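You operate a simulated robot arm through the tools that you are given. There is no shell and no other tool.

Carry out the task below with a simulated robot arm. There is one attempt and no reset: what you move stays moved.

## Task
Blow the docked mould dry at 10, then 20, then 30 psi.
Fine: turn the pressure knob back to 0.

Only the result counts: the job must be done as asked and must still hold three seconds after the hand-in. Knocking over, shifting, dropping, spilling or breaking anything else fails it.

## Robot
A 6-joint arm with a two-finger gripper, fixed in place. Base frame: the origin is at the foot of the arm, x ahead of it, y to its left, z up; the work surface is at about z = 0. Lengths are in m, angles in degrees, forces in N, time in s.
With the tool pointing down near the work surface it reaches from about 0.18 to 0.48 m from the base axis. Its first joint turns from -66.0 to 66.0 degrees. Payload 1.76 kg.
The tool frame sits at the grasp point between the pads (the TCP): z along the fingers, y along the line on which they close. The tips reach 0.029 m beyond it. Largest opening 0.082 m; the body of the gripper starts 0.058 m behind the TCP.
Orientation is told as [roll, pitch, yaw] about the base's x, y, z axes, in that order, counted from this pose: with the fingers straight down and closing along the base's y, the tool's x points along the base's -x, its y along +y and its z along -z.

## Interface
- The arm moves only by the tool play_rows. Its argument "increments" is a list of rows, each a list of 7 numbers: the shift along the tool's x, y, z in m, then the turn, a rotation vector about the tool's x, y, z in degrees, then the gripper command, from -1 (shut) to 1 (fully open), values between in proportion. In form: [[x, y, z, wx, wy, wz, hand], ...]. A call has 1 to 20 rows; each row is the pose to reach, as a shift and turn from the pose commanded when the call began, along the tool's axes at that moment. A row lasts 0.2 s, in which the tool goes at most 0.05 m and 8.6 degrees; a call with a longer step from one row to the next is refused whole, and so is a gripper value outside its range. Where a pose cannot be reached the arm comes as near as it can. A force on the tool above 40 N (or 10 N above the force at the start of the call, whichever is more), or a blocked arm, ends the call early, and 0.2 s more pass. The fingers move at their own pace and stop on an object; they squeeze with about 33 N. The grip force told is the motor's: it shows also when the fingers shut on nothing. Time passes only in rows, and 0.2 s behind the last, so rows that repeat a pose let the fingers close. It gives the time, the measured TCP pose, the force on the tool (base axes), the opening and the grip force at its end, in the units of the frame above (readings bear some noise), with the torque about the TCP (base axes, N m) and any sound that the robot's microphone picked up.
- Cameras (640 x 400 px; columns grow to the right, rows downward): "scene" is fixed at [0.0323, 0.3386, 0.4144]; the picture's right is [-0.86, -0.52, 0.00], its down [-0.32, 0.52, -0.79] and it looks along [0.41, -0.68, -0.61] (base axes); focal length 263 px, centre (320, 200). "wrist" rides on the gripper at [0.079, 0.004, -0.09] in the tool frame; the picture's right is [-0.05, 1.00, 0.00], its down [-0.71, -0.04, -0.71] and it looks along [-0.71, -0.04, 0.71] (tool axes); focal length 256 px, centre (320, 200). There is no depth. A picture from a camera that has moved, and an enlarged one, comes with that camera's place and axes in the base frame and with its lens. The place of the scene camera against the robot may be out by one fixed shift of up to 0.025 m in any direction.
- capture(camera): a new picture of that camera. It takes no simulated time.
- zoom(camera, box): a new picture of the part [left, top, right, bottom] of that camera's present view, enlarged. It takes no simulated time.
- job_done(): hands the job in; it is judged then, once.

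Places have to be worked out from the pictures, the camera data and where the tool is seen. Open the gripper and draw the arm clear of the work before you hand the job in, unless the task says otherwise.

The tools are called after "Emit:" as name(argument=value, ...) on one line, values as JSON. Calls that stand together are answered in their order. play_rows: Moves the arm, as the interface text tells. Its arguments: {"type":"object","properties":{"increments":{"type":"array"}},"required":["increments"]} The other tools are called the same way: capture (camera) takes a picture; zoom (camera, box) takes an enlarged picture of a part of a camera's view; job_done () hands the job in.

At the start:

```text
time_s: 0.0
eef_pos: [0.2365, 0.1799, 0.2729]
orientation: [0.0, -0.1, 0.0]
ft_force: [-0.4, -0.4, -0.6]
moment: [0.0, 0.0, 0.02]
opening: 0.0819
grasp_force: 0.1
```

scene: 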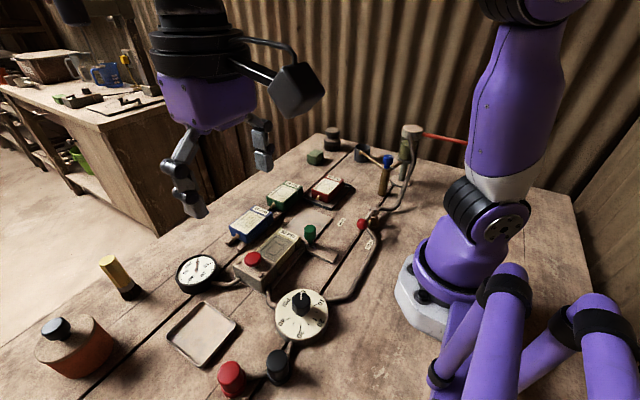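
wrist: 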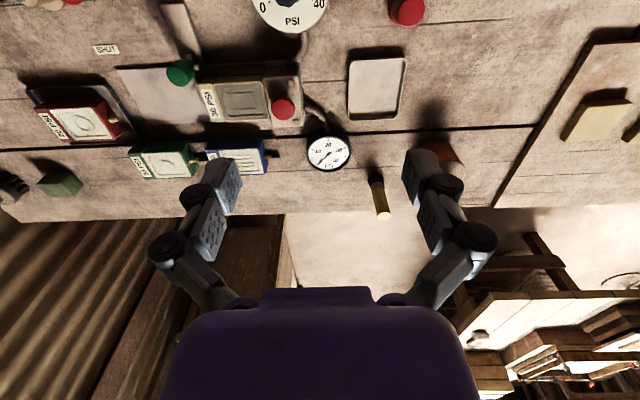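

The pictures show a work surface with a PSI dial, a gauge, several labelled moulds and a docked mould. I zoom in to read the details before I move.

Emit:
zoom(camera="scene", box=[160, 160, 400, 310])

Emit:
zoom(camera="scene", box=[160, 250, 400, 400])

Emit:
zoom(camera="wrist", box=[0, 0, 320, 200])

Emit:
zoom(camera="wrist", box=[180, 0, 500, 200])

Emit:
zoom(camera="scene", box=[280, 100, 480, 225])

```text
2.67 times, centred on (280, 235) of scene
camera zoom: at [0.0323, 0.3386, 0.4144], right [-0.86, -0.52, 0.0], down [-0.32, 0.52, -0.79], along [0.41, -0.68, -0.61], focal length 700 px, centre (427, 107)
```

zoom: 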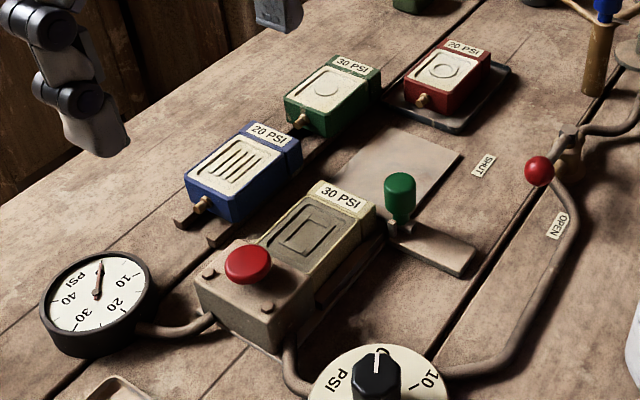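

```text
2.67 times, centred on (280, 325) of scene
camera zoom: at [0.0323, 0.3386, 0.4144], right [-0.86, -0.52, 0.0], down [-0.32, 0.52, -0.79], along [0.41, -0.68, -0.61], focal length 700 px, centre (427, -133)
```

zoom: 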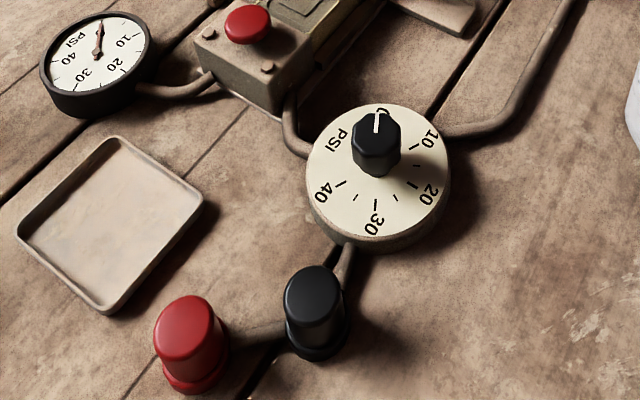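

```text
2.00 times, centred on (160, 100) of wrist
camera zoom: at [0.1563, 0.1835, 0.3623], right [0.05, 1.0, 0.0], down [0.71, -0.04, 0.71], along [0.71, -0.04, -0.71], focal length 512 px, centre (640, 400)
```

zoom: 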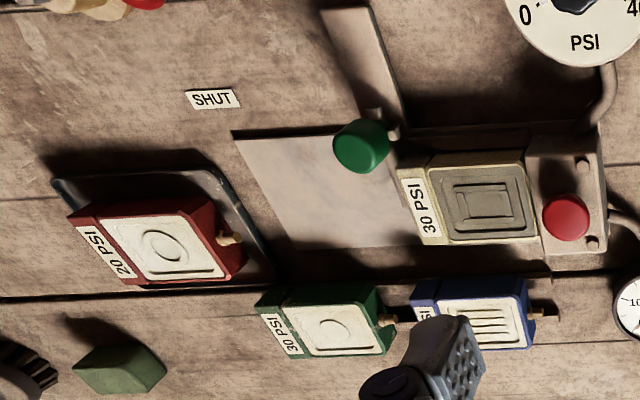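

```text
2.00 times, centred on (340, 100) of wrist
camera zoom: at [0.1563, 0.1835, 0.3623], right [0.05, 1.0, 0.0], down [0.71, -0.04, 0.71], along [0.71, -0.04, -0.71], focal length 512 px, centre (280, 400)
```

zoom: 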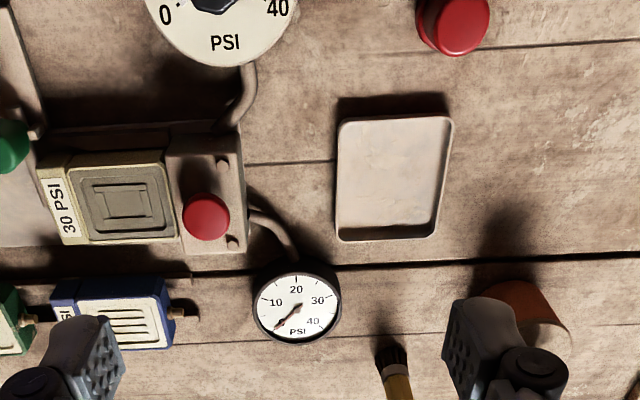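

```text
3.20 times, centred on (380, 162) of scene
camera zoom: at [0.0323, 0.3386, 0.4144], right [-0.86, -0.52, 0.0], down [-0.32, 0.52, -0.79], along [0.41, -0.68, -0.61], focal length 840 px, centre (128, 320)
```

zoom: 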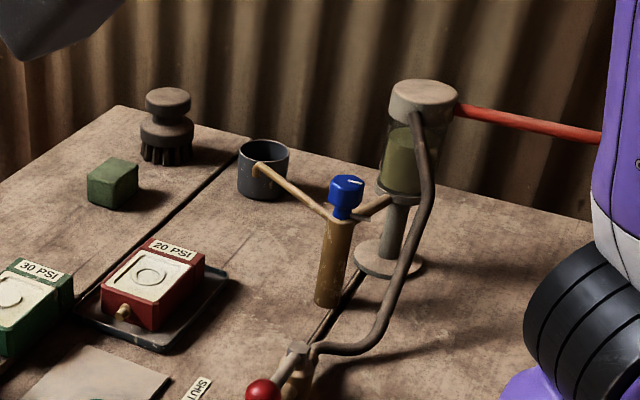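

The dock holds the olive mould (30 PSI label) and has a red button, with a pressure dial, a gauge and a valve lever with SHUT/OPEN labels around it. I turn the wrist camera sideways, staying high, to see the valve and the air supply line.

Emit:
play_rows(increments=[[0.0005, -0.01, -0.003, 0, 0, 7.5, 1], [0.001, -0.02, -0.006, 0, 0, 15, 1], [0.0015, -0.03, -0.009, 0, 0, 22.5, 1], [0.002, -0.04, -0.012, 0, 0, 30, 1], [0.0025, -0.05, -0.015, 0, 0, 37.5, 1], [0.003, -0.06, -0.018, 0, 0, 45, 1], [0.0035, -0.07, -0.021, 0, 0, 52.5, 1], [0.004, -0.08, -0.024, 0, 0, 60, 1], [0.0045, -0.09, -0.027, 0, 0, 67.5, 1], [0.005, -0.1, -0.03, 0, 0, 75, 1], [0.0055, -0.11, -0.03, 0, 0, 82.5, 1], [0.006, -0.12, -0.03, 0, 0, 90, 1], [0.006, -0.12, -0.03, 0, 0, 90, 1]])

Emit:
capture(camera="wrist")

Emit:
capture(camera="scene")

```text
time_s: 2.8
eef_pos: [0.2305, 0.0606, 0.3035]
orientation: [-0.1, 0.0, -90.1]
ft_force: [-0.2, 0.0, 0.3]
moment: [-0.04, 0.02, -0.01]
opening: 0.0817
grasp_force: 0.0
```

```text
taken
camera wrist: at [0.2341, 0.1386, 0.3922], right [1.0, -0.05, 0.0], down [-0.04, -0.71, 0.71], along [-0.04, -0.71, -0.71], focal length 256 px, centre (320, 200)
```

wrist: 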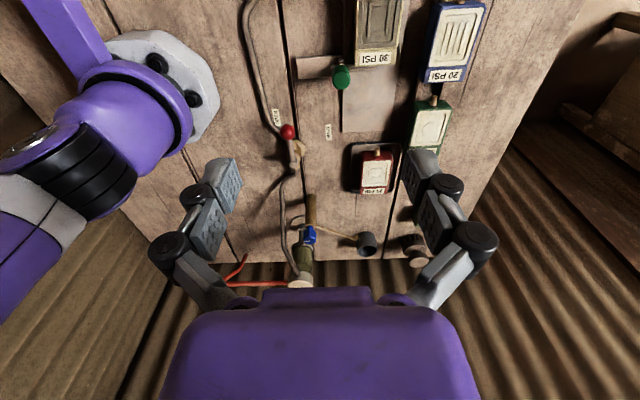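

```text
taken
```

scene: 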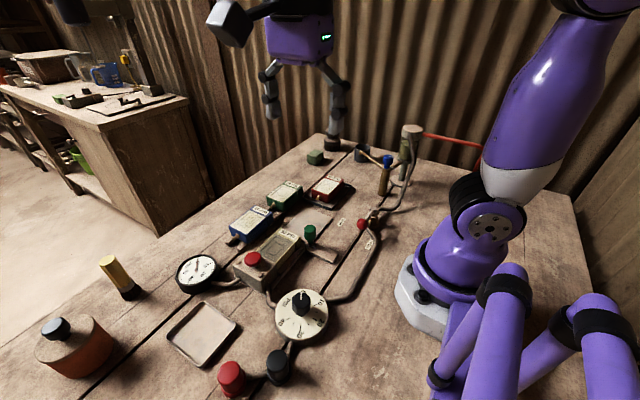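

The wrist now sees the valve, the supply filter and the clamp side of the dock. I enlarge those parts.

Emit:
zoom(camera="wrist", box=[220, 60, 380, 160])

Emit:
zoom(camera="wrist", box=[260, 0, 420, 100])

Emit:
zoom(camera="wrist", box=[220, 160, 420, 285])

Emit:
zoom(camera="scene", box=[300, 180, 412, 250])

Emit:
zoom(camera="scene", box=[220, 210, 350, 290])

```text
4.00 times, centred on (300, 110) of wrist
camera zoom: at [0.2341, 0.1386, 0.3922], right [1.0, -0.05, 0.0], down [-0.04, -0.71, 0.71], along [-0.04, -0.71, -0.71], focal length 1024 px, centre (400, 560)
```

zoom: 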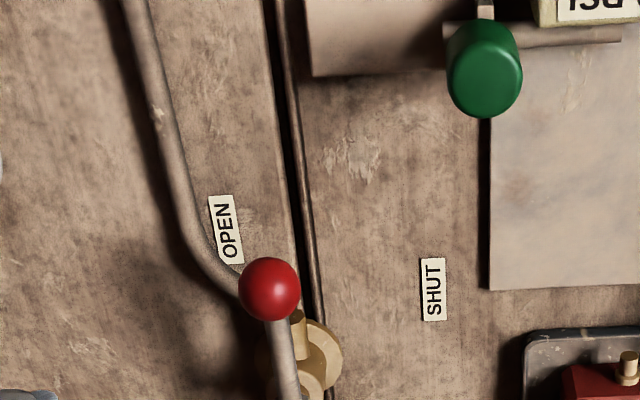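

```text
4.00 times, centred on (340, 50) of wrist
camera zoom: at [0.2341, 0.1386, 0.3922], right [1.0, -0.05, 0.0], down [-0.04, -0.71, 0.71], along [-0.04, -0.71, -0.71], focal length 1024 px, centre (240, 800)
```

zoom: 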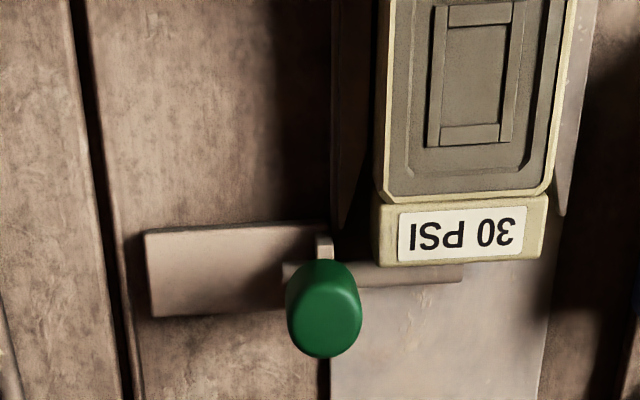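

```text
3.20 times, centred on (320, 222) of wrist
camera zoom: at [0.2341, 0.1386, 0.3922], right [1.0, -0.05, 0.0], down [-0.04, -0.71, 0.71], along [-0.04, -0.71, -0.71], focal length 819 px, centre (320, 128)
```

zoom: 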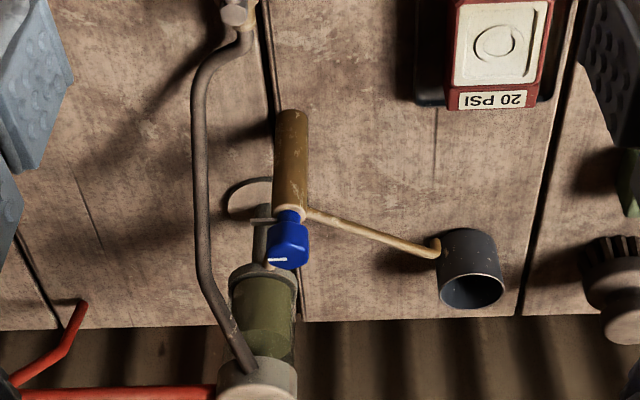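

```text
5.71 times, centred on (356, 215) of scene
camera zoom: at [0.0323, 0.3386, 0.4144], right [-0.86, -0.52, 0.0], down [-0.32, 0.52, -0.79], along [0.41, -0.68, -0.61], focal length 1500 px, centre (114, 114)
```

zoom: 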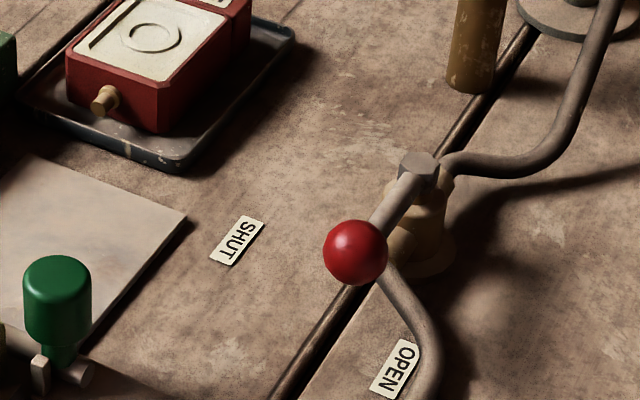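

```text
4.92 times, centred on (285, 250) of scene
camera zoom: at [0.0323, 0.3386, 0.4144], right [-0.86, -0.52, 0.0], down [-0.32, 0.52, -0.79], along [0.41, -0.68, -0.61], focal length 1293 px, centre (492, -46)
```

zoom: 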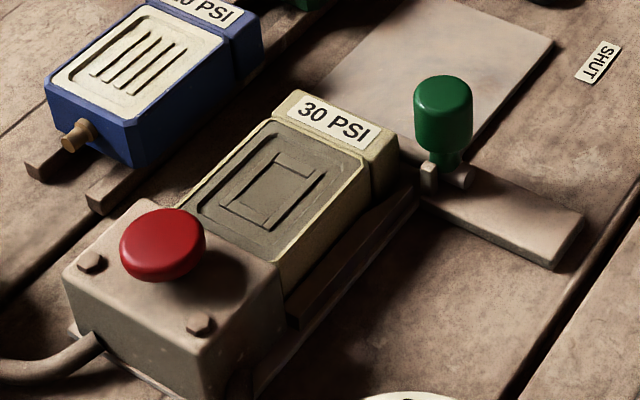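

The valve lever lies along the pipe, on the OPEN side, and the bolt is across the end of the docked mould. Next I move high over the dial, keeping the same tool yaw, to look at the dial, the red and black caps and the gauge.

Emit:
play_rows(increments=[[0.03, -0.005, 0, 0, 0, 0, 1], [0.065, -0.01, 0, 0, 0, 0, 1], [0.1, -0.017, 0, 0, 0, 0, 1], [0.135, -0.025, 0, 0, 0, 0, 1], [0.17, -0.03, 0, 0, 0, 0, 1], [0.2, -0.036, 0, 0, 0, 0, 1], [0.21, -0.04, 0, 0, 0, 0, 1], [0.21, -0.04, 0, 0, 0, 0, 1]])

Emit:
capture(camera="wrist")

Emit:
zoom(camera="wrist", box=[160, 0, 480, 200])

```text
time_s: 4.6
eef_pos: [0.1905, 0.2697, 0.3038]
orientation: [-0.1, 0.1, -90.1]
ft_force: [0.3, -0.1, -0.1]
moment: [0.03, 0.0, 0.01]
opening: 0.082
grasp_force: 0.1
```

```text
taken
camera wrist: at [0.194, 0.3485, 0.3931], right [1.0, -0.05, 0.0], down [-0.04, -0.71, 0.71], along [-0.04, -0.71, -0.71], focal length 256 px, centre (320, 200)
```

wrist: 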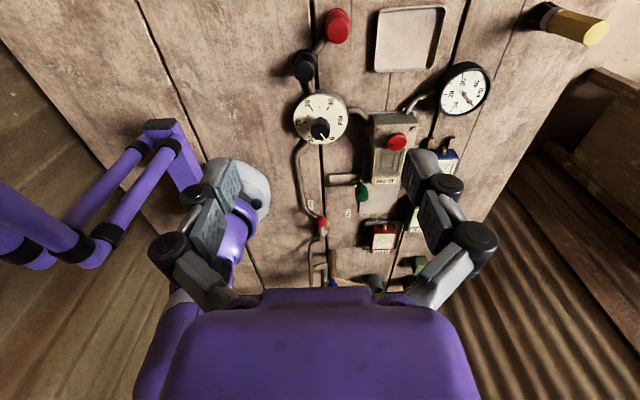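

```text
2.00 times, centred on (320, 100) of wrist
camera zoom: at [0.194, 0.3485, 0.3931], right [1.0, -0.05, 0.0], down [-0.04, -0.71, 0.71], along [-0.04, -0.71, -0.71], focal length 512 px, centre (320, 400)
```

zoom: 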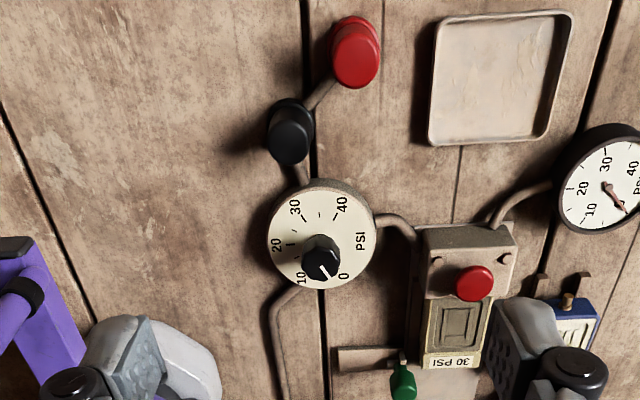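

Emit:
zoom(camera="wrist", box=[270, 0, 390, 75])

Emit:
zoom(camera="wrist", box=[280, 80, 376, 140])

Emit:
zoom(camera="wrist", box=[350, 95, 446, 155])

Emit:
zoom(camera="wrist", box=[400, 40, 512, 110])

Emit:
zoom(camera="wrist", box=[280, 170, 408, 250])

```text
5.33 times, centred on (330, 38) of wrist
camera zoom: at [0.194, 0.3485, 0.3931], right [1.0, -0.05, 0.0], down [-0.04, -0.71, 0.71], along [-0.04, -0.71, -0.71], focal length 1365 px, centre (267, 1067)
```

zoom: 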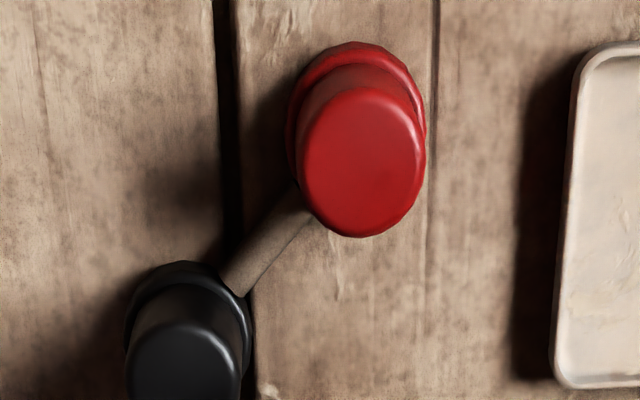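

```text
6.67 times, centred on (328, 110) of wrist
camera zoom: at [0.194, 0.3485, 0.3931], right [1.0, -0.05, 0.0], down [-0.04, -0.71, 0.71], along [-0.04, -0.71, -0.71], focal length 1707 px, centre (267, 800)
```

zoom: 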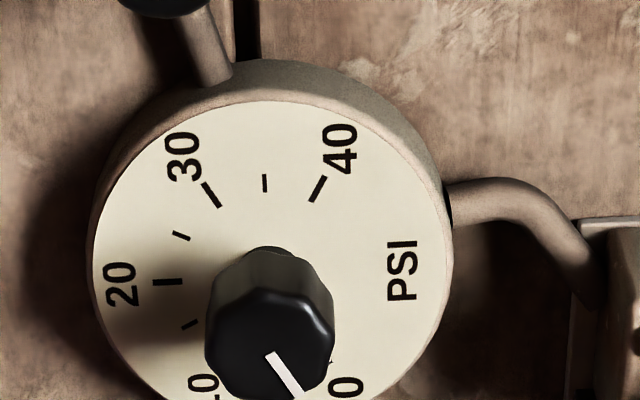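

```text
6.67 times, centred on (398, 125) of wrist
camera zoom: at [0.194, 0.3485, 0.3931], right [1.0, -0.05, 0.0], down [-0.04, -0.71, 0.71], along [-0.04, -0.71, -0.71], focal length 1707 px, centre (-200, 700)
```

zoom: 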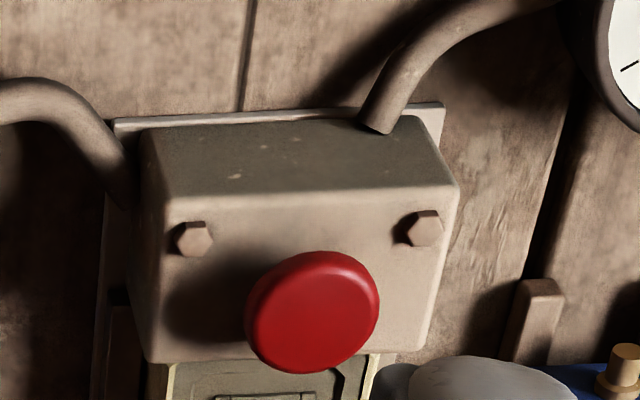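

```text
5.71 times, centred on (456, 75) of wrist
camera zoom: at [0.194, 0.3485, 0.3931], right [1.0, -0.05, 0.0], down [-0.04, -0.71, 0.71], along [-0.04, -0.71, -0.71], focal length 1463 px, centre (-457, 914)
```

zoom: 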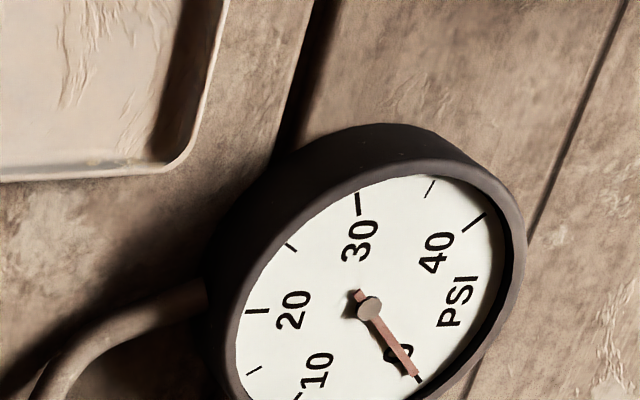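

```text
5.00 times, centred on (344, 210) of wrist
camera zoom: at [0.194, 0.3485, 0.3931], right [1.0, -0.05, 0.0], down [-0.04, -0.71, 0.71], along [-0.04, -0.71, -0.71], focal length 1280 px, centre (200, 150)
```

zoom: 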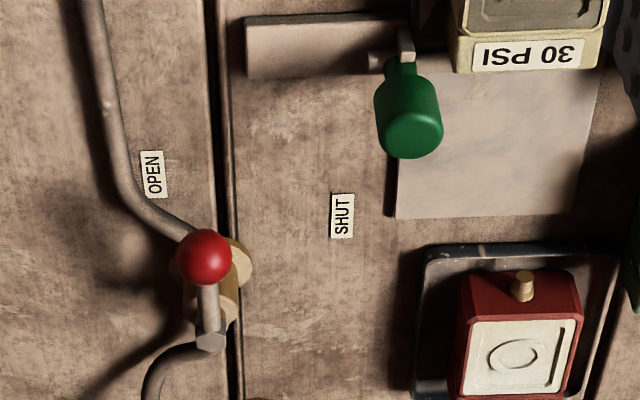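

I read the dial as 60° per 10 psi, clockwise, with the pointer now at 0. I take a closer look at the knob's flats and at the caps.

Emit:
zoom(camera="wrist", box=[296, 112, 344, 142])

Emit:
zoom(camera="scene", box=[260, 275, 340, 325])

Emit:
zoom(camera="scene", box=[230, 225, 294, 265])

```text
13.33 times, centred on (320, 127) of wrist
camera zoom: at [0.194, 0.3485, 0.3931], right [1.0, -0.05, 0.0], down [-0.04, -0.71, 0.71], along [-0.04, -0.71, -0.71], focal length 3413 px, centre (320, 1173)
```

zoom: 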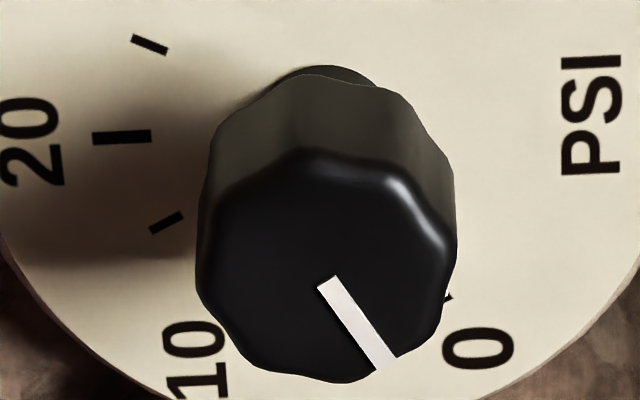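

```text
8.00 times, centred on (300, 300) of scene
camera zoom: at [0.0323, 0.3386, 0.4144], right [-0.86, -0.52, 0.0], down [-0.32, 0.52, -0.79], along [0.41, -0.68, -0.61], focal length 2101 px, centre (480, -600)
```

zoom: 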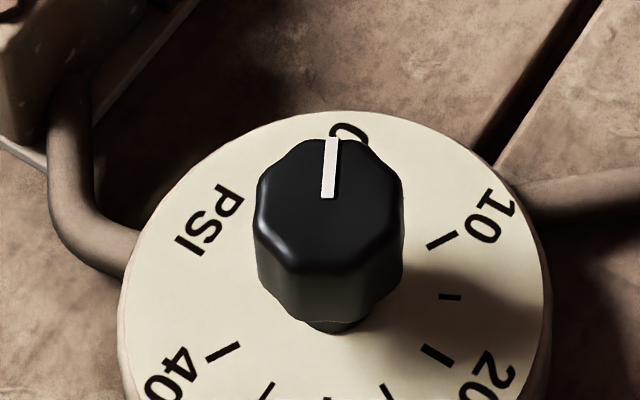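

```text
10.00 times, centred on (262, 245) of scene
camera zoom: at [0.0323, 0.3386, 0.4144], right [-0.86, -0.52, 0.0], down [-0.32, 0.52, -0.79], along [0.41, -0.68, -0.61], focal length 2626 px, centre (900, -250)
```

zoom: 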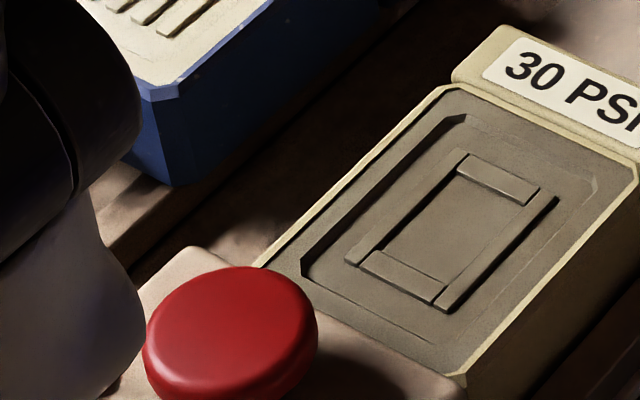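

The knob is a fluted cap about 28 mm across, near (0.184, 0.155), with its top at z ≈ 0.058. I move above it with a yaw near +15° and look down from closer.

Emit:
play_rows(increments=[[-0.009, -0.0005, 0.01, 0, 0, -8.1, 1], [-0.018, -0.001, 0.02, 0, 0, -16.2, 1], [-0.027, -0.0015, 0.03, 0, 0, -24.3, 1], [-0.036, -0.002, 0.04, 0, 0, -32.4, 1], [-0.045, -0.0025, 0.05, 0, 0, -40.5, 1], [-0.054, -0.003, 0.06, 0, 0, -48.6, 1], [-0.063, -0.0035, 0.07, 0, 0, -56.7, 1], [-0.072, -0.004, 0.08, 0, 0, -64.8, 1], [-0.081, -0.0045, 0.09, 0, 0, -72.9, 1], [-0.09, -0.005, 0.1, 0, 0, -81, 1], [-0.1, -0.0055, 0.11, 0, 0, -89, 1], [-0.11, -0.006, 0.12, 0, 0, -97, 1], [-0.115, -0.0065, 0.13, 0, 0, -105, 1], [-0.115, -0.0065, 0.13, 0, 0, -105, 1]])

Emit:
capture(camera="wrist")

Emit:
capture(camera="scene")

```text
time_s: 7.6
eef_pos: [0.1841, 0.1549, 0.1709]
orientation: [-0.1, 0.0, 15.1]
ft_force: [-0.6, -0.3, -0.3]
moment: [0.0, -0.01, 0.02]
opening: 0.082
grasp_force: 0.0
```

```text
taken
camera wrist: at [0.1054, 0.1375, 0.2607], right [-0.21, 0.98, 0.0], down [0.69, 0.15, 0.71], along [0.69, 0.15, -0.71], focal length 256 px, centre (320, 200)
```

wrist: 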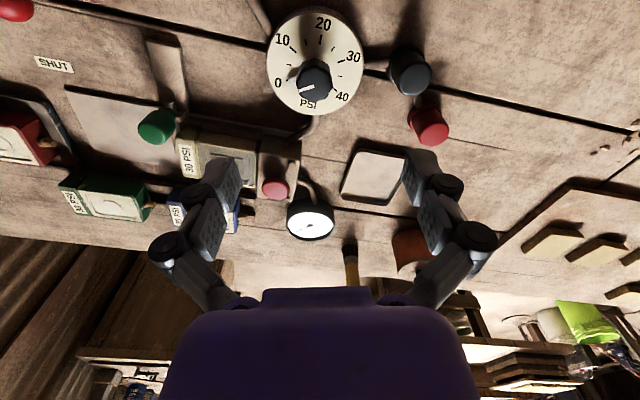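

```text
taken
```

scene: 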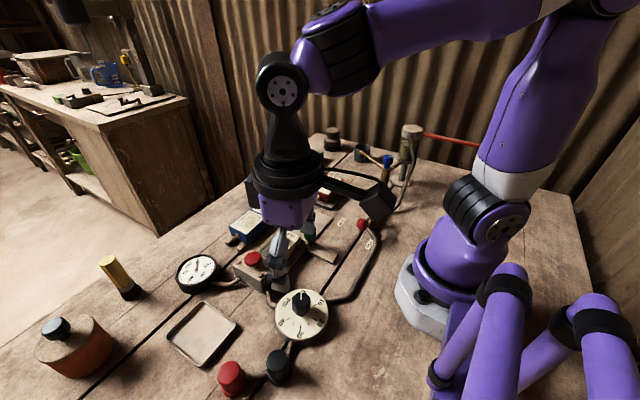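

Emit:
zoom(camera="wrist", box=[256, 0, 384, 120])

Emit:
zoom(camera="wrist", box=[290, 52, 340, 108])

Emit:
zoom(camera="wrist", box=[130, 90, 290, 220])

Emit:
zoom(camera="scene", box=[230, 190, 342, 330])

```text
3.33 times, centred on (320, 60) of wrist
camera zoom: at [0.1054, 0.1375, 0.2607], right [-0.21, 0.98, 0.0], down [0.69, 0.15, 0.71], along [0.69, 0.15, -0.71], focal length 853 px, centre (320, 667)
```

zoom: 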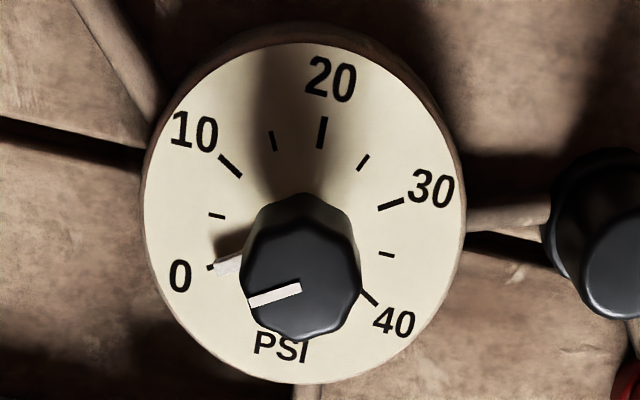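

```text
7.14 times, centred on (315, 80) of wrist
camera zoom: at [0.1054, 0.1375, 0.2607], right [-0.21, 0.98, 0.0], down [0.69, 0.15, 0.71], along [0.69, 0.15, -0.71], focal length 1828 px, centre (356, 1057)
```

zoom: 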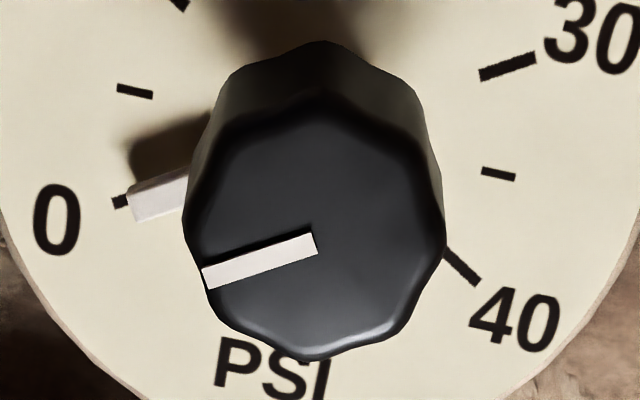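

```text
3.08 times, centred on (210, 155) of wrist
camera zoom: at [0.1054, 0.1375, 0.2607], right [-0.21, 0.98, 0.0], down [0.69, 0.15, 0.71], along [0.69, 0.15, -0.71], focal length 788 px, centre (658, 338)
```

zoom: 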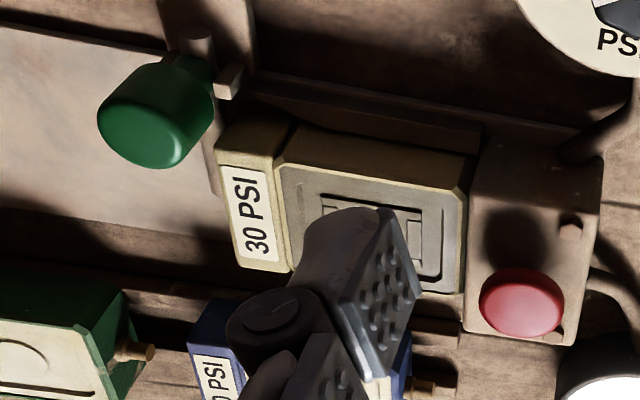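

```text
2.86 times, centred on (286, 260) of scene
camera zoom: at [0.0323, 0.3386, 0.4144], right [-0.86, -0.52, 0.0], down [-0.32, 0.52, -0.79], along [0.41, -0.68, -0.61], focal length 750 px, centre (417, 29)
```

zoom: 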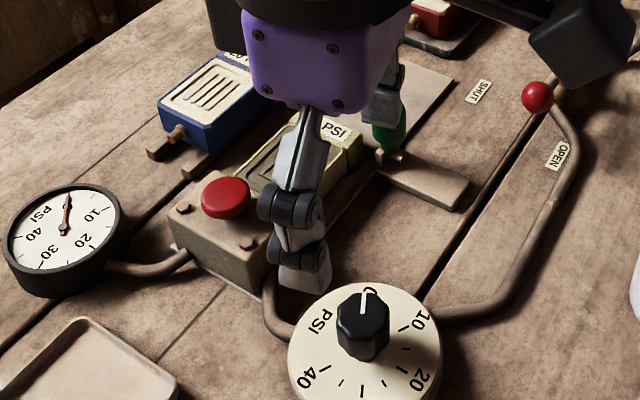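

Triangulating from two views puts the knob axis at (0.1836, 0.1499), its top at z ≈ 0.050 and the dial face at z ≈ 0.019. A small pointer bar sticks out toward 0. I'll grip 45° off that bar, so I turn to yaw 75° above the knob, half-close the fingers and check the centring.

Emit:
play_rows(increments=[[0.0002, -0.0006, 0.006, 0, 0, -7.5, 0.8], [0.0004, -0.0012, 0.012, 0, 0, -15, 0.6], [0.0006, -0.0018, 0.018, 0, 0, -22.5, 0.4], [0.0008, -0.0024, 0.024, 0, 0, -30, 0.34], [0.001, -0.003, 0.03, 0, 0, -37.5, 0.34], [0.0012, -0.0036, 0.036, 0, 0, -45, 0.34], [0.0015, -0.0042, 0.042, 0, 0, -52.5, 0.34], [0.0018, -0.0047, 0.05, 0, 0, -60, 0.34], [0.0018, -0.0047, 0.05, 0, 0, -60, 0.34]])

Emit:
capture(camera="wrist")

Emit:
zoom(camera="wrist", box=[240, 40, 400, 200])

Emit:
capture(camera="scene")

```text
time_s: 9.6
eef_pos: [0.1844, 0.1497, 0.1228]
orientation: [0.0, 0.1, 75.1]
ft_force: [0.5, 0.3, 0.1]
moment: [-0.01, 0.01, 0.02]
opening: 0.0554
grasp_force: 0.1
```

```text
taken
camera wrist: at [0.1584, 0.0738, 0.2118], right [-0.95, 0.31, 0.0], down [0.22, 0.67, 0.71], along [0.22, 0.67, -0.71], focal length 256 px, centre (320, 200)
```

wrist: 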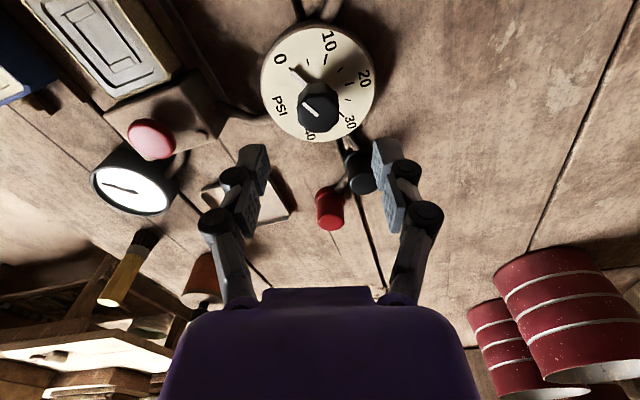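

```text
2.50 times, centred on (320, 120) of wrist
camera zoom: at [0.1584, 0.0738, 0.2118], right [-0.95, 0.31, 0.0], down [0.22, 0.67, 0.71], along [0.22, 0.67, -0.71], focal length 640 px, centre (320, 400)
```

zoom: 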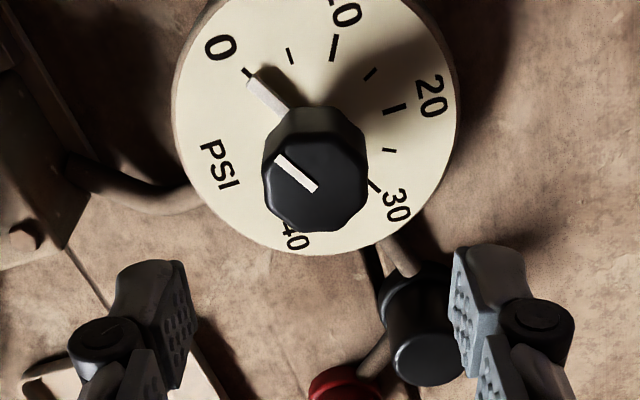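

```text
taken
```

scene: 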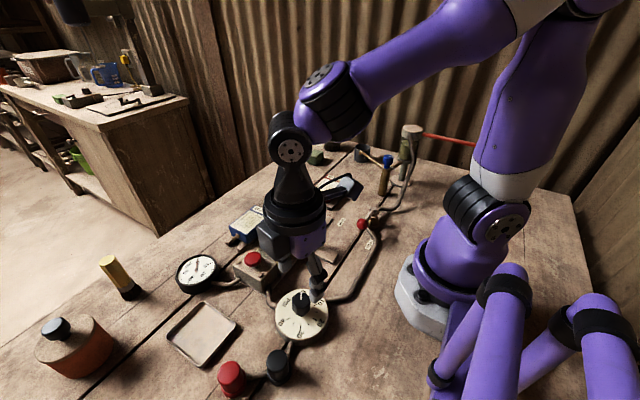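

The knob is centred between the fingers, within about 1 mm. I descend so the tips stop about 7 mm above the dial face, then close on the knob.

Emit:
play_rows(increments=[[0, 0, 0.015, 0, 0, 0, 0.34], [0, 0, 0.03, 0, 0, 0, 0.34], [0, 0, 0.045, 0, 0, 0, 0.34], [0, 0, 0.057, 0, 0, 0, 0.34], [0, 0, 0.067, 0, 0, 0, 0.34], [0, 0, 0.067, 0, 0, 0, 0.34]])

Emit:
zoom(camera="wrist", box=[220, 100, 420, 260])

Emit:
zoom(camera="scene", box=[240, 240, 340, 350])

```text
time_s: 11.0
eef_pos: [0.1826, 0.1486, 0.0569]
orientation: [0.0, -0.1, 75.0]
ft_force: [-0.1, 0.0, -0.3]
moment: [0.01, 0.04, 0.02]
opening: 0.0551
grasp_force: 0.0
```

```text
2.50 times, centred on (320, 180) of wrist
camera zoom: at [0.1576, 0.0732, 0.1454], right [-0.95, 0.31, 0.0], down [0.22, 0.67, 0.71], along [0.22, 0.67, -0.71], focal length 640 px, centre (320, 250)
```

zoom: 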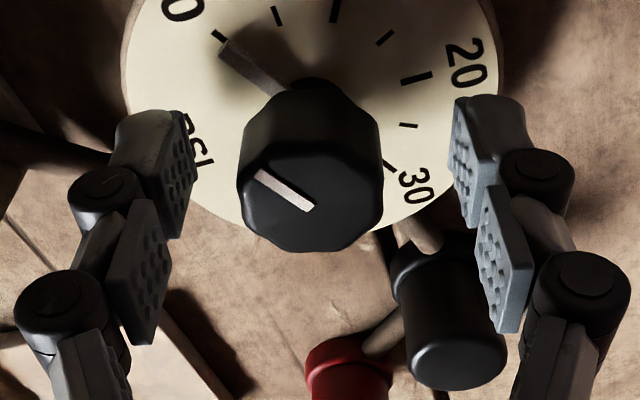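

```text
3.64 times, centred on (290, 295) of scene
camera zoom: at [0.0323, 0.3386, 0.4144], right [-0.86, -0.52, 0.0], down [-0.32, 0.52, -0.79], along [0.41, -0.68, -0.61], focal length 955 px, centre (429, -146)
```

zoom: 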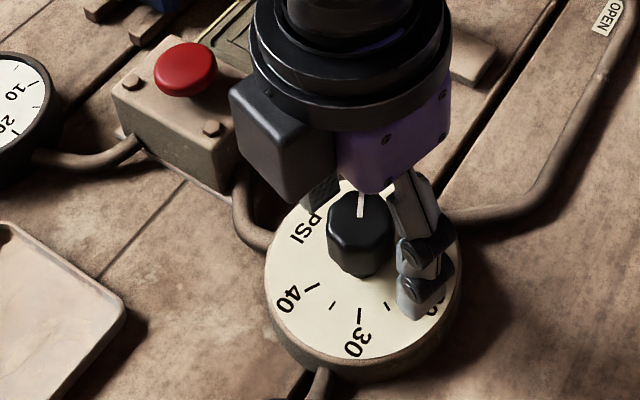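

The TCP sits about 2 mm short of the knob axis, so I nudge it onto the axis and close the fingers on the knob.

Emit:
play_rows(increments=[[-0.002, -0.0015, 0, 0, 0, 0, 0.34], [-0.002, -0.0015, 0, 0, 0, 0, 0.0], [-0.002, -0.0015, 0, 0, 0, 0, -0.4], [-0.002, -0.0015, 0, 0, 0, 0, -1], [-0.002, -0.0015, 0, 0, 0, 0, -1]])

Emit:
zoom(camera="wrist", box=[220, 80, 420, 240])

Emit:
zoom(camera="scene", box=[170, 245, 330, 345])

```text
time_s: 12.2
eef_pos: [0.1861, 0.1505, 0.057]
orientation: [0.0, 0.0, 75.2]
ft_force: [-1.4, 1.4, 7.9]
moment: [-0.13, 0.05, -0.01]
opening: 0.0285
grasp_force: 36.3
```

```text
2.50 times, centred on (320, 160) of wrist
camera zoom: at [0.1599, 0.075, 0.1457], right [-0.95, 0.31, 0.0], down [0.22, 0.67, 0.71], along [0.22, 0.67, -0.71], focal length 640 px, centre (320, 300)
```

zoom: 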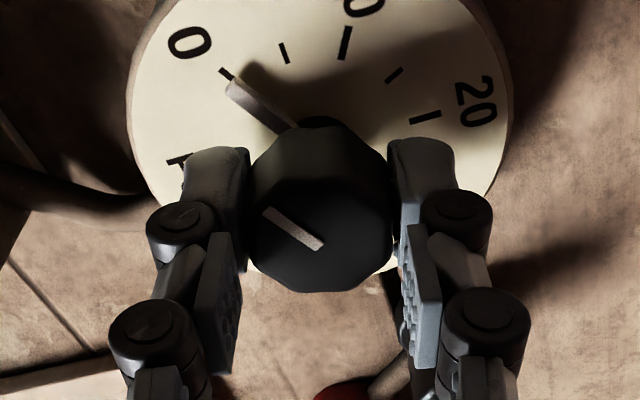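

```text
4.00 times, centred on (250, 295) of scene
camera zoom: at [0.0323, 0.3386, 0.4144], right [-0.86, -0.52, 0.0], down [-0.32, 0.52, -0.79], along [0.41, -0.68, -0.61], focal length 1050 px, centre (600, -180)
```

zoom: 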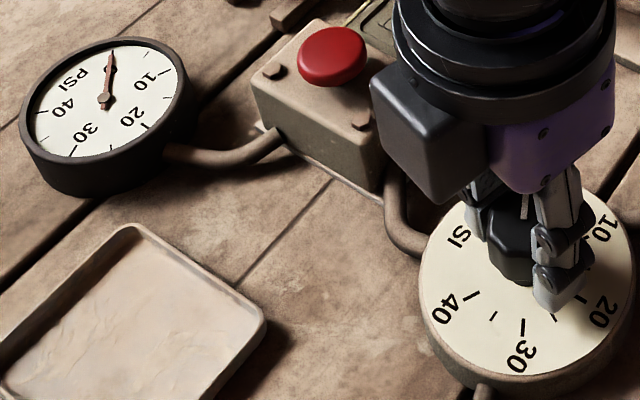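

The grip is firm (opening 0.0285), with only about 8 N vertical force on the tool. I turn the knob 30° clockwise, about +5 psi, and check that the dial and gauge follow.

Emit:
play_rows(increments=[[0, 0, 0, 0, 0, 6, -1], [0, 0, 0, 0, 0, 12, -1], [0, 0, 0, 0, 0, 18, -1], [0, 0, 0, 0, 0, 24, -1], [0, 0, 0, 0, 0, 30, -1], [0, 0, 0, 0, 0, 30, -1]])

Emit:
zoom(camera="wrist", box=[220, 80, 420, 240])

Emit:
zoom(camera="scene", box=[170, 245, 330, 345])

```text
time_s: 13.6
eef_pos: [0.1858, 0.1506, 0.0562]
orientation: [0.0, 0.0, 44.9]
ft_force: [-0.3, -1.9, 24.1]
moment: [-0.23, 0.19, 0.02]
opening: 0.0284
grasp_force: 35.4
```

```text
2.50 times, centred on (320, 160) of wrist
camera zoom: at [0.1257, 0.0973, 0.1448], right [-0.67, 0.74, 0.0], down [0.53, 0.47, 0.71], along [0.53, 0.47, -0.71], focal length 640 px, centre (320, 300)
```

zoom: 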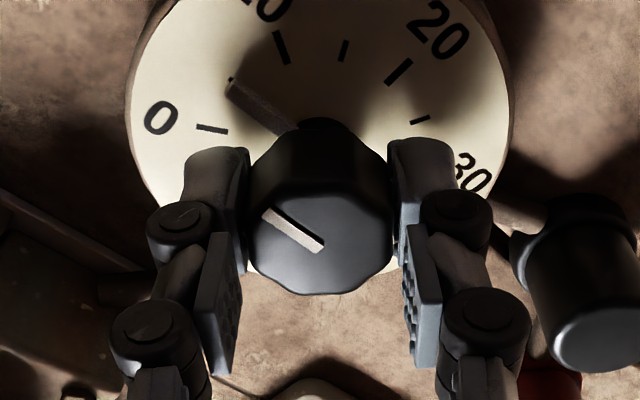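

```text
4.00 times, centred on (250, 295) of scene
camera zoom: at [0.0323, 0.3386, 0.4144], right [-0.86, -0.52, 0.0], down [-0.32, 0.53, -0.79], along [0.41, -0.68, -0.61], focal length 1050 px, centre (600, -180)
```

zoom: 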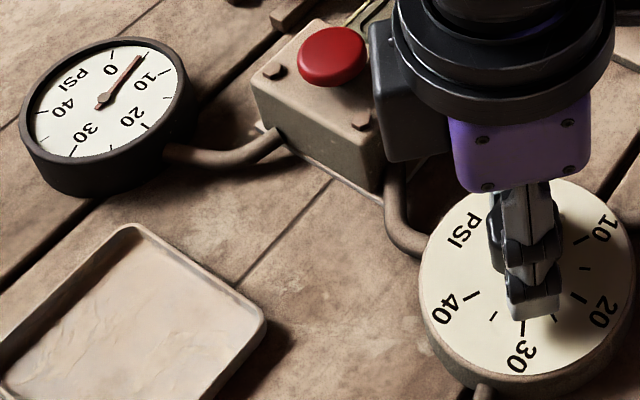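

The pointer bar moves with the knob and the gauge reads about 5 psi, so the valve is open and the air is live. I turn the remaining 30° to 10 psi and ease the tool up 1 mm to relieve the vertical load.

Emit:
play_rows(increments=[[0, 0, -0.0005, 0, 0, 0, -1], [0, 0, -0.001, 0, 0, 6, -1], [0, 0, -0.001, 0, 0, 12, -1], [0, 0, -0.001, 0, 0, 18, -1], [0, 0, -0.001, 0, 0, 24, -1], [0, 0, -0.001, 0, 0, 30, -1], [0, 0, -0.001, 0, 0, 30, -1]])

Emit:
zoom(camera="wrist", box=[220, 60, 420, 220])

Emit:
zoom(camera="scene", box=[170, 250, 230, 300])

```text
time_s: 15.2
eef_pos: [0.1849, 0.1495, 0.0582]
orientation: [-0.2, 0.0, 14.9]
ft_force: [14.2, -10.3, -25.4]
moment: [-0.11, -0.35, -0.01]
opening: 0.0284
grasp_force: 36.0
```

```text
2.50 times, centred on (320, 140) of wrist
camera zoom: at [0.1069, 0.1338, 0.1463], right [-0.2, 0.98, 0.0], down [0.69, 0.15, 0.71], along [0.69, 0.14, -0.71], focal length 640 px, centre (320, 350)
```

zoom: 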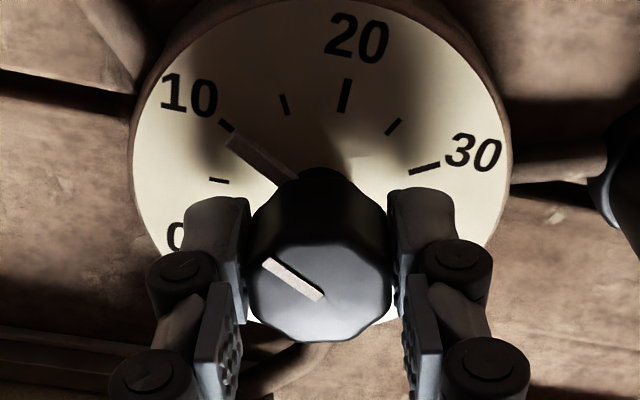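

```text
8.00 times, centred on (200, 275) of scene
camera zoom: at [0.0324, 0.3387, 0.4143], right [-0.86, -0.52, 0.0], down [-0.32, 0.52, -0.79], along [0.41, -0.68, -0.61], focal length 2101 px, centre (1280, -400)
```

zoom: 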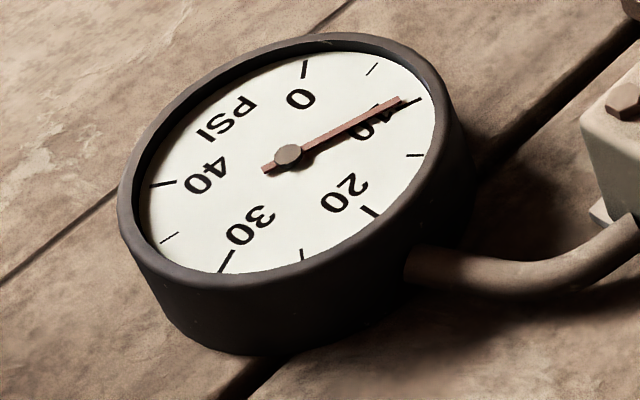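

The dial and gauge both read about 10 psi. I open the fingers, rise straight up, and re-read the setting before I press the dock's red button.

Emit:
play_rows(increments=[[0, 0, 0, 0, 0, 0, 0.0], [0, 0, 0, 0, 0, 0, 0.34], [0, 0, 0, 0, 0, 0, 0.34], [0, 0, -0.02, 0, 0, 0, 0.34], [0, 0, -0.05, 0, 0, 0, 0.34], [0, 0, -0.08, 0, 0, 0, 0.34], [0, 0, -0.08, 0, 0, 0, 0.34]])

Emit:
zoom(camera="wrist", box=[240, 0, 400, 120])

Emit:
zoom(camera="scene", box=[170, 250, 230, 300])

Emit:
zoom(camera="wrist", box=[120, 60, 360, 210])

```text
time_s: 16.8
eef_pos: [0.1858, 0.1502, 0.1381]
orientation: [0.0, 0.0, 14.9]
ft_force: [-0.3, 0.6, 0.1]
moment: [0.07, -0.04, 0.0]
opening: 0.0552
grasp_force: 0.1
```

```text
3.33 times, centred on (320, 60) of wrist
camera zoom: at [0.1075, 0.1336, 0.2274], right [-0.21, 0.98, 0.0], down [0.69, 0.15, 0.71], along [0.69, 0.15, -0.71], focal length 853 px, centre (320, 667)
```

zoom: 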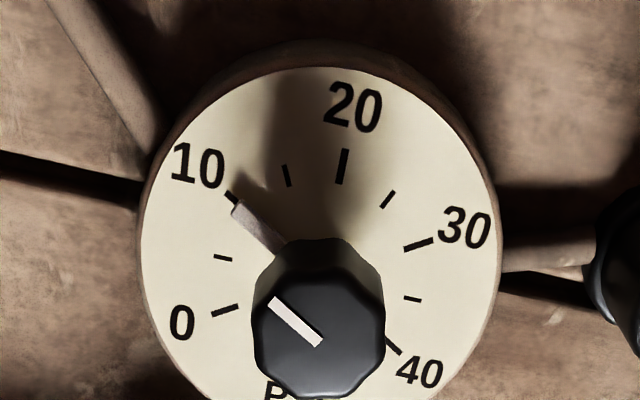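

```text
8.00 times, centred on (200, 275) of scene
camera zoom: at [0.0323, 0.3386, 0.4144], right [-0.86, -0.52, 0.0], down [-0.32, 0.52, -0.79], along [0.41, -0.68, -0.61], focal length 2101 px, centre (1280, -400)
```

zoom: 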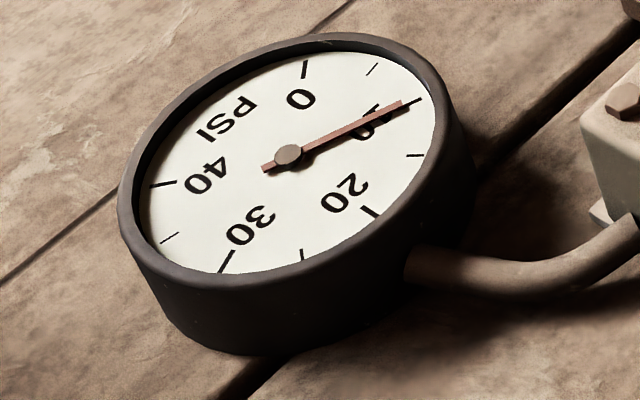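

```text
2.67 times, centred on (240, 135) of wrist
camera zoom: at [0.1075, 0.1336, 0.2274], right [-0.21, 0.98, 0.0], down [0.69, 0.15, 0.71], along [0.69, 0.15, -0.71], focal length 683 px, centre (533, 373)
```

zoom: 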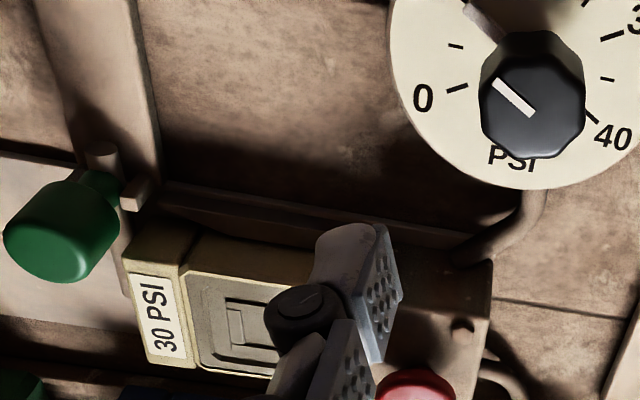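

The setting holds at 10 psi after release. I move above the red button at about (0.298, 0.130) with the fingers shut, and check the alignment before pressing.

Emit:
play_rows(increments=[[-0.026, -0.012, 0, 0, 0, 0, -0.5], [-0.052, -0.024, 0, 0, 0, 0, -1], [-0.078, -0.036, 0, 0, 0, 0, -1], [-0.1031, -0.0486, 0, 0, 0, 0, -1], [-0.1031, -0.0486, 0.01, 0, 0, 0, -1], [-0.1031, -0.0486, 0.01, 0, 0, 0, -1]])

Emit:
capture(camera="wrist")

Emit:
zoom(camera="wrist", box=[220, 60, 420, 220])

Emit:
zoom(camera="scene", box=[200, 180, 328, 300])

```text
time_s: 18.2
eef_pos: [0.2987, 0.1317, 0.1273]
orientation: [0.0, 0.0, 15.1]
ft_force: [0.0, 0.4, 0.0]
moment: [0.02, 0.02, -0.03]
opening: 0.0
grasp_force: 29.0
```

```text
taken
camera wrist: at [0.2198, 0.1137, 0.2161], right [-0.21, 0.98, 0.0], down [0.69, 0.15, 0.71], along [0.69, 0.15, -0.71], focal length 256 px, centre (320, 200)
```

wrist: 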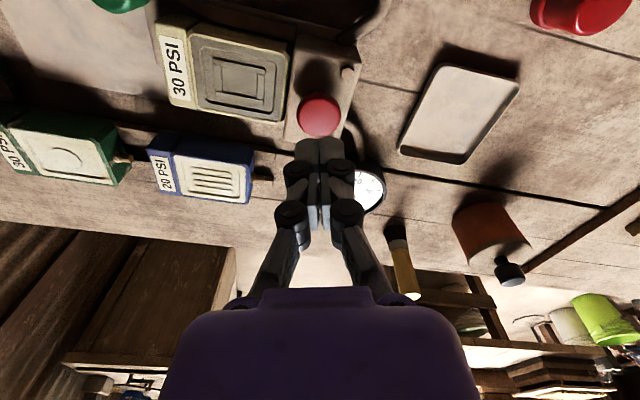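

```text
2.50 times, centred on (320, 140) of wrist
camera zoom: at [0.2198, 0.1137, 0.2161], right [-0.21, 0.98, 0.0], down [0.69, 0.15, 0.71], along [0.69, 0.15, -0.71], focal length 640 px, centre (320, 350)
```

zoom: 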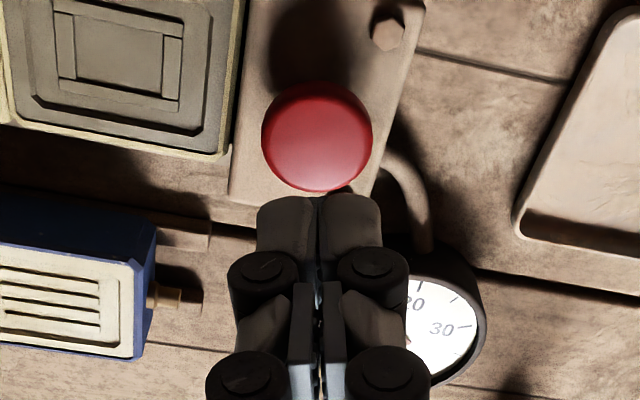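

```text
3.33 times, centred on (264, 240) of scene
camera zoom: at [0.0324, 0.3386, 0.4144], right [-0.86, -0.52, 0.0], down [-0.32, 0.52, -0.79], along [0.41, -0.68, -0.61], focal length 875 px, centre (507, 67)
```

zoom: 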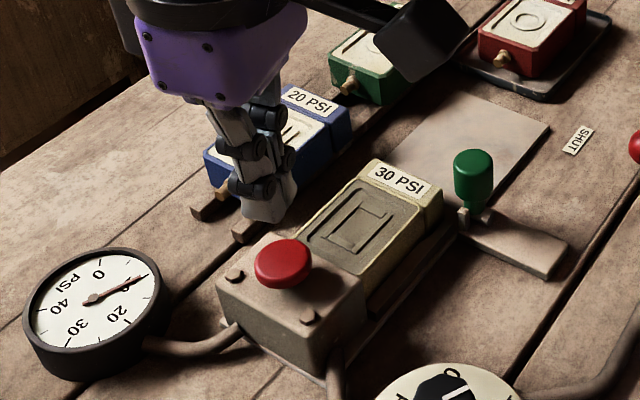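

The shut fingertips line up with the button's centre at (0.298, 0.130). I press down in small steps, watching the force and listening for the air.

Emit:
play_rows(increments=[[0, 0, 0.015, 0, 0, 0, -1], [0, 0, 0.03, 0, 0, 0, -1], [0, 0, 0.034, 0, 0, 0, -1], [0, 0, 0.037, 0, 0, 0, -1], [0, 0, 0.04, 0, 0, 0, -1], [0, 0, 0.04, 0, 0, 0, -1]])

Emit:
zoom(camera="scene", box=[200, 180, 328, 300])

```text
time_s: 19.6
eef_pos: [0.2985, 0.1307, 0.0869]
orientation: [0.0, 0.0, 15.1]
ft_force: [0.2, 0.0, 0.1]
moment: [-0.02, 0.01, 0.01]
opening: 0.0062
grasp_force: 28.8
```

```text
3.33 times, centred on (264, 240) of scene
camera zoom: at [0.0323, 0.3386, 0.4144], right [-0.86, -0.52, 0.0], down [-0.32, 0.52, -0.79], along [0.41, -0.68, -0.61], focal length 875 px, centre (507, 67)
```

zoom: 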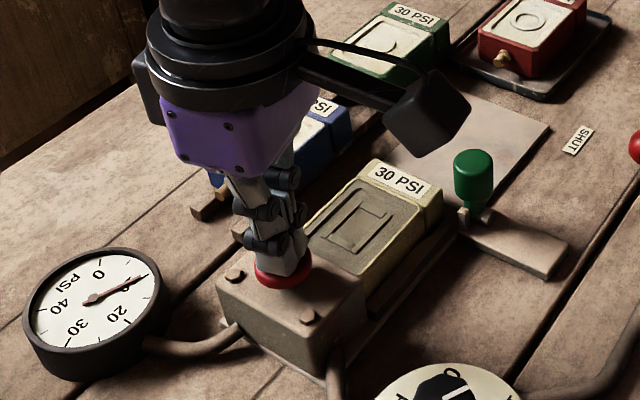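

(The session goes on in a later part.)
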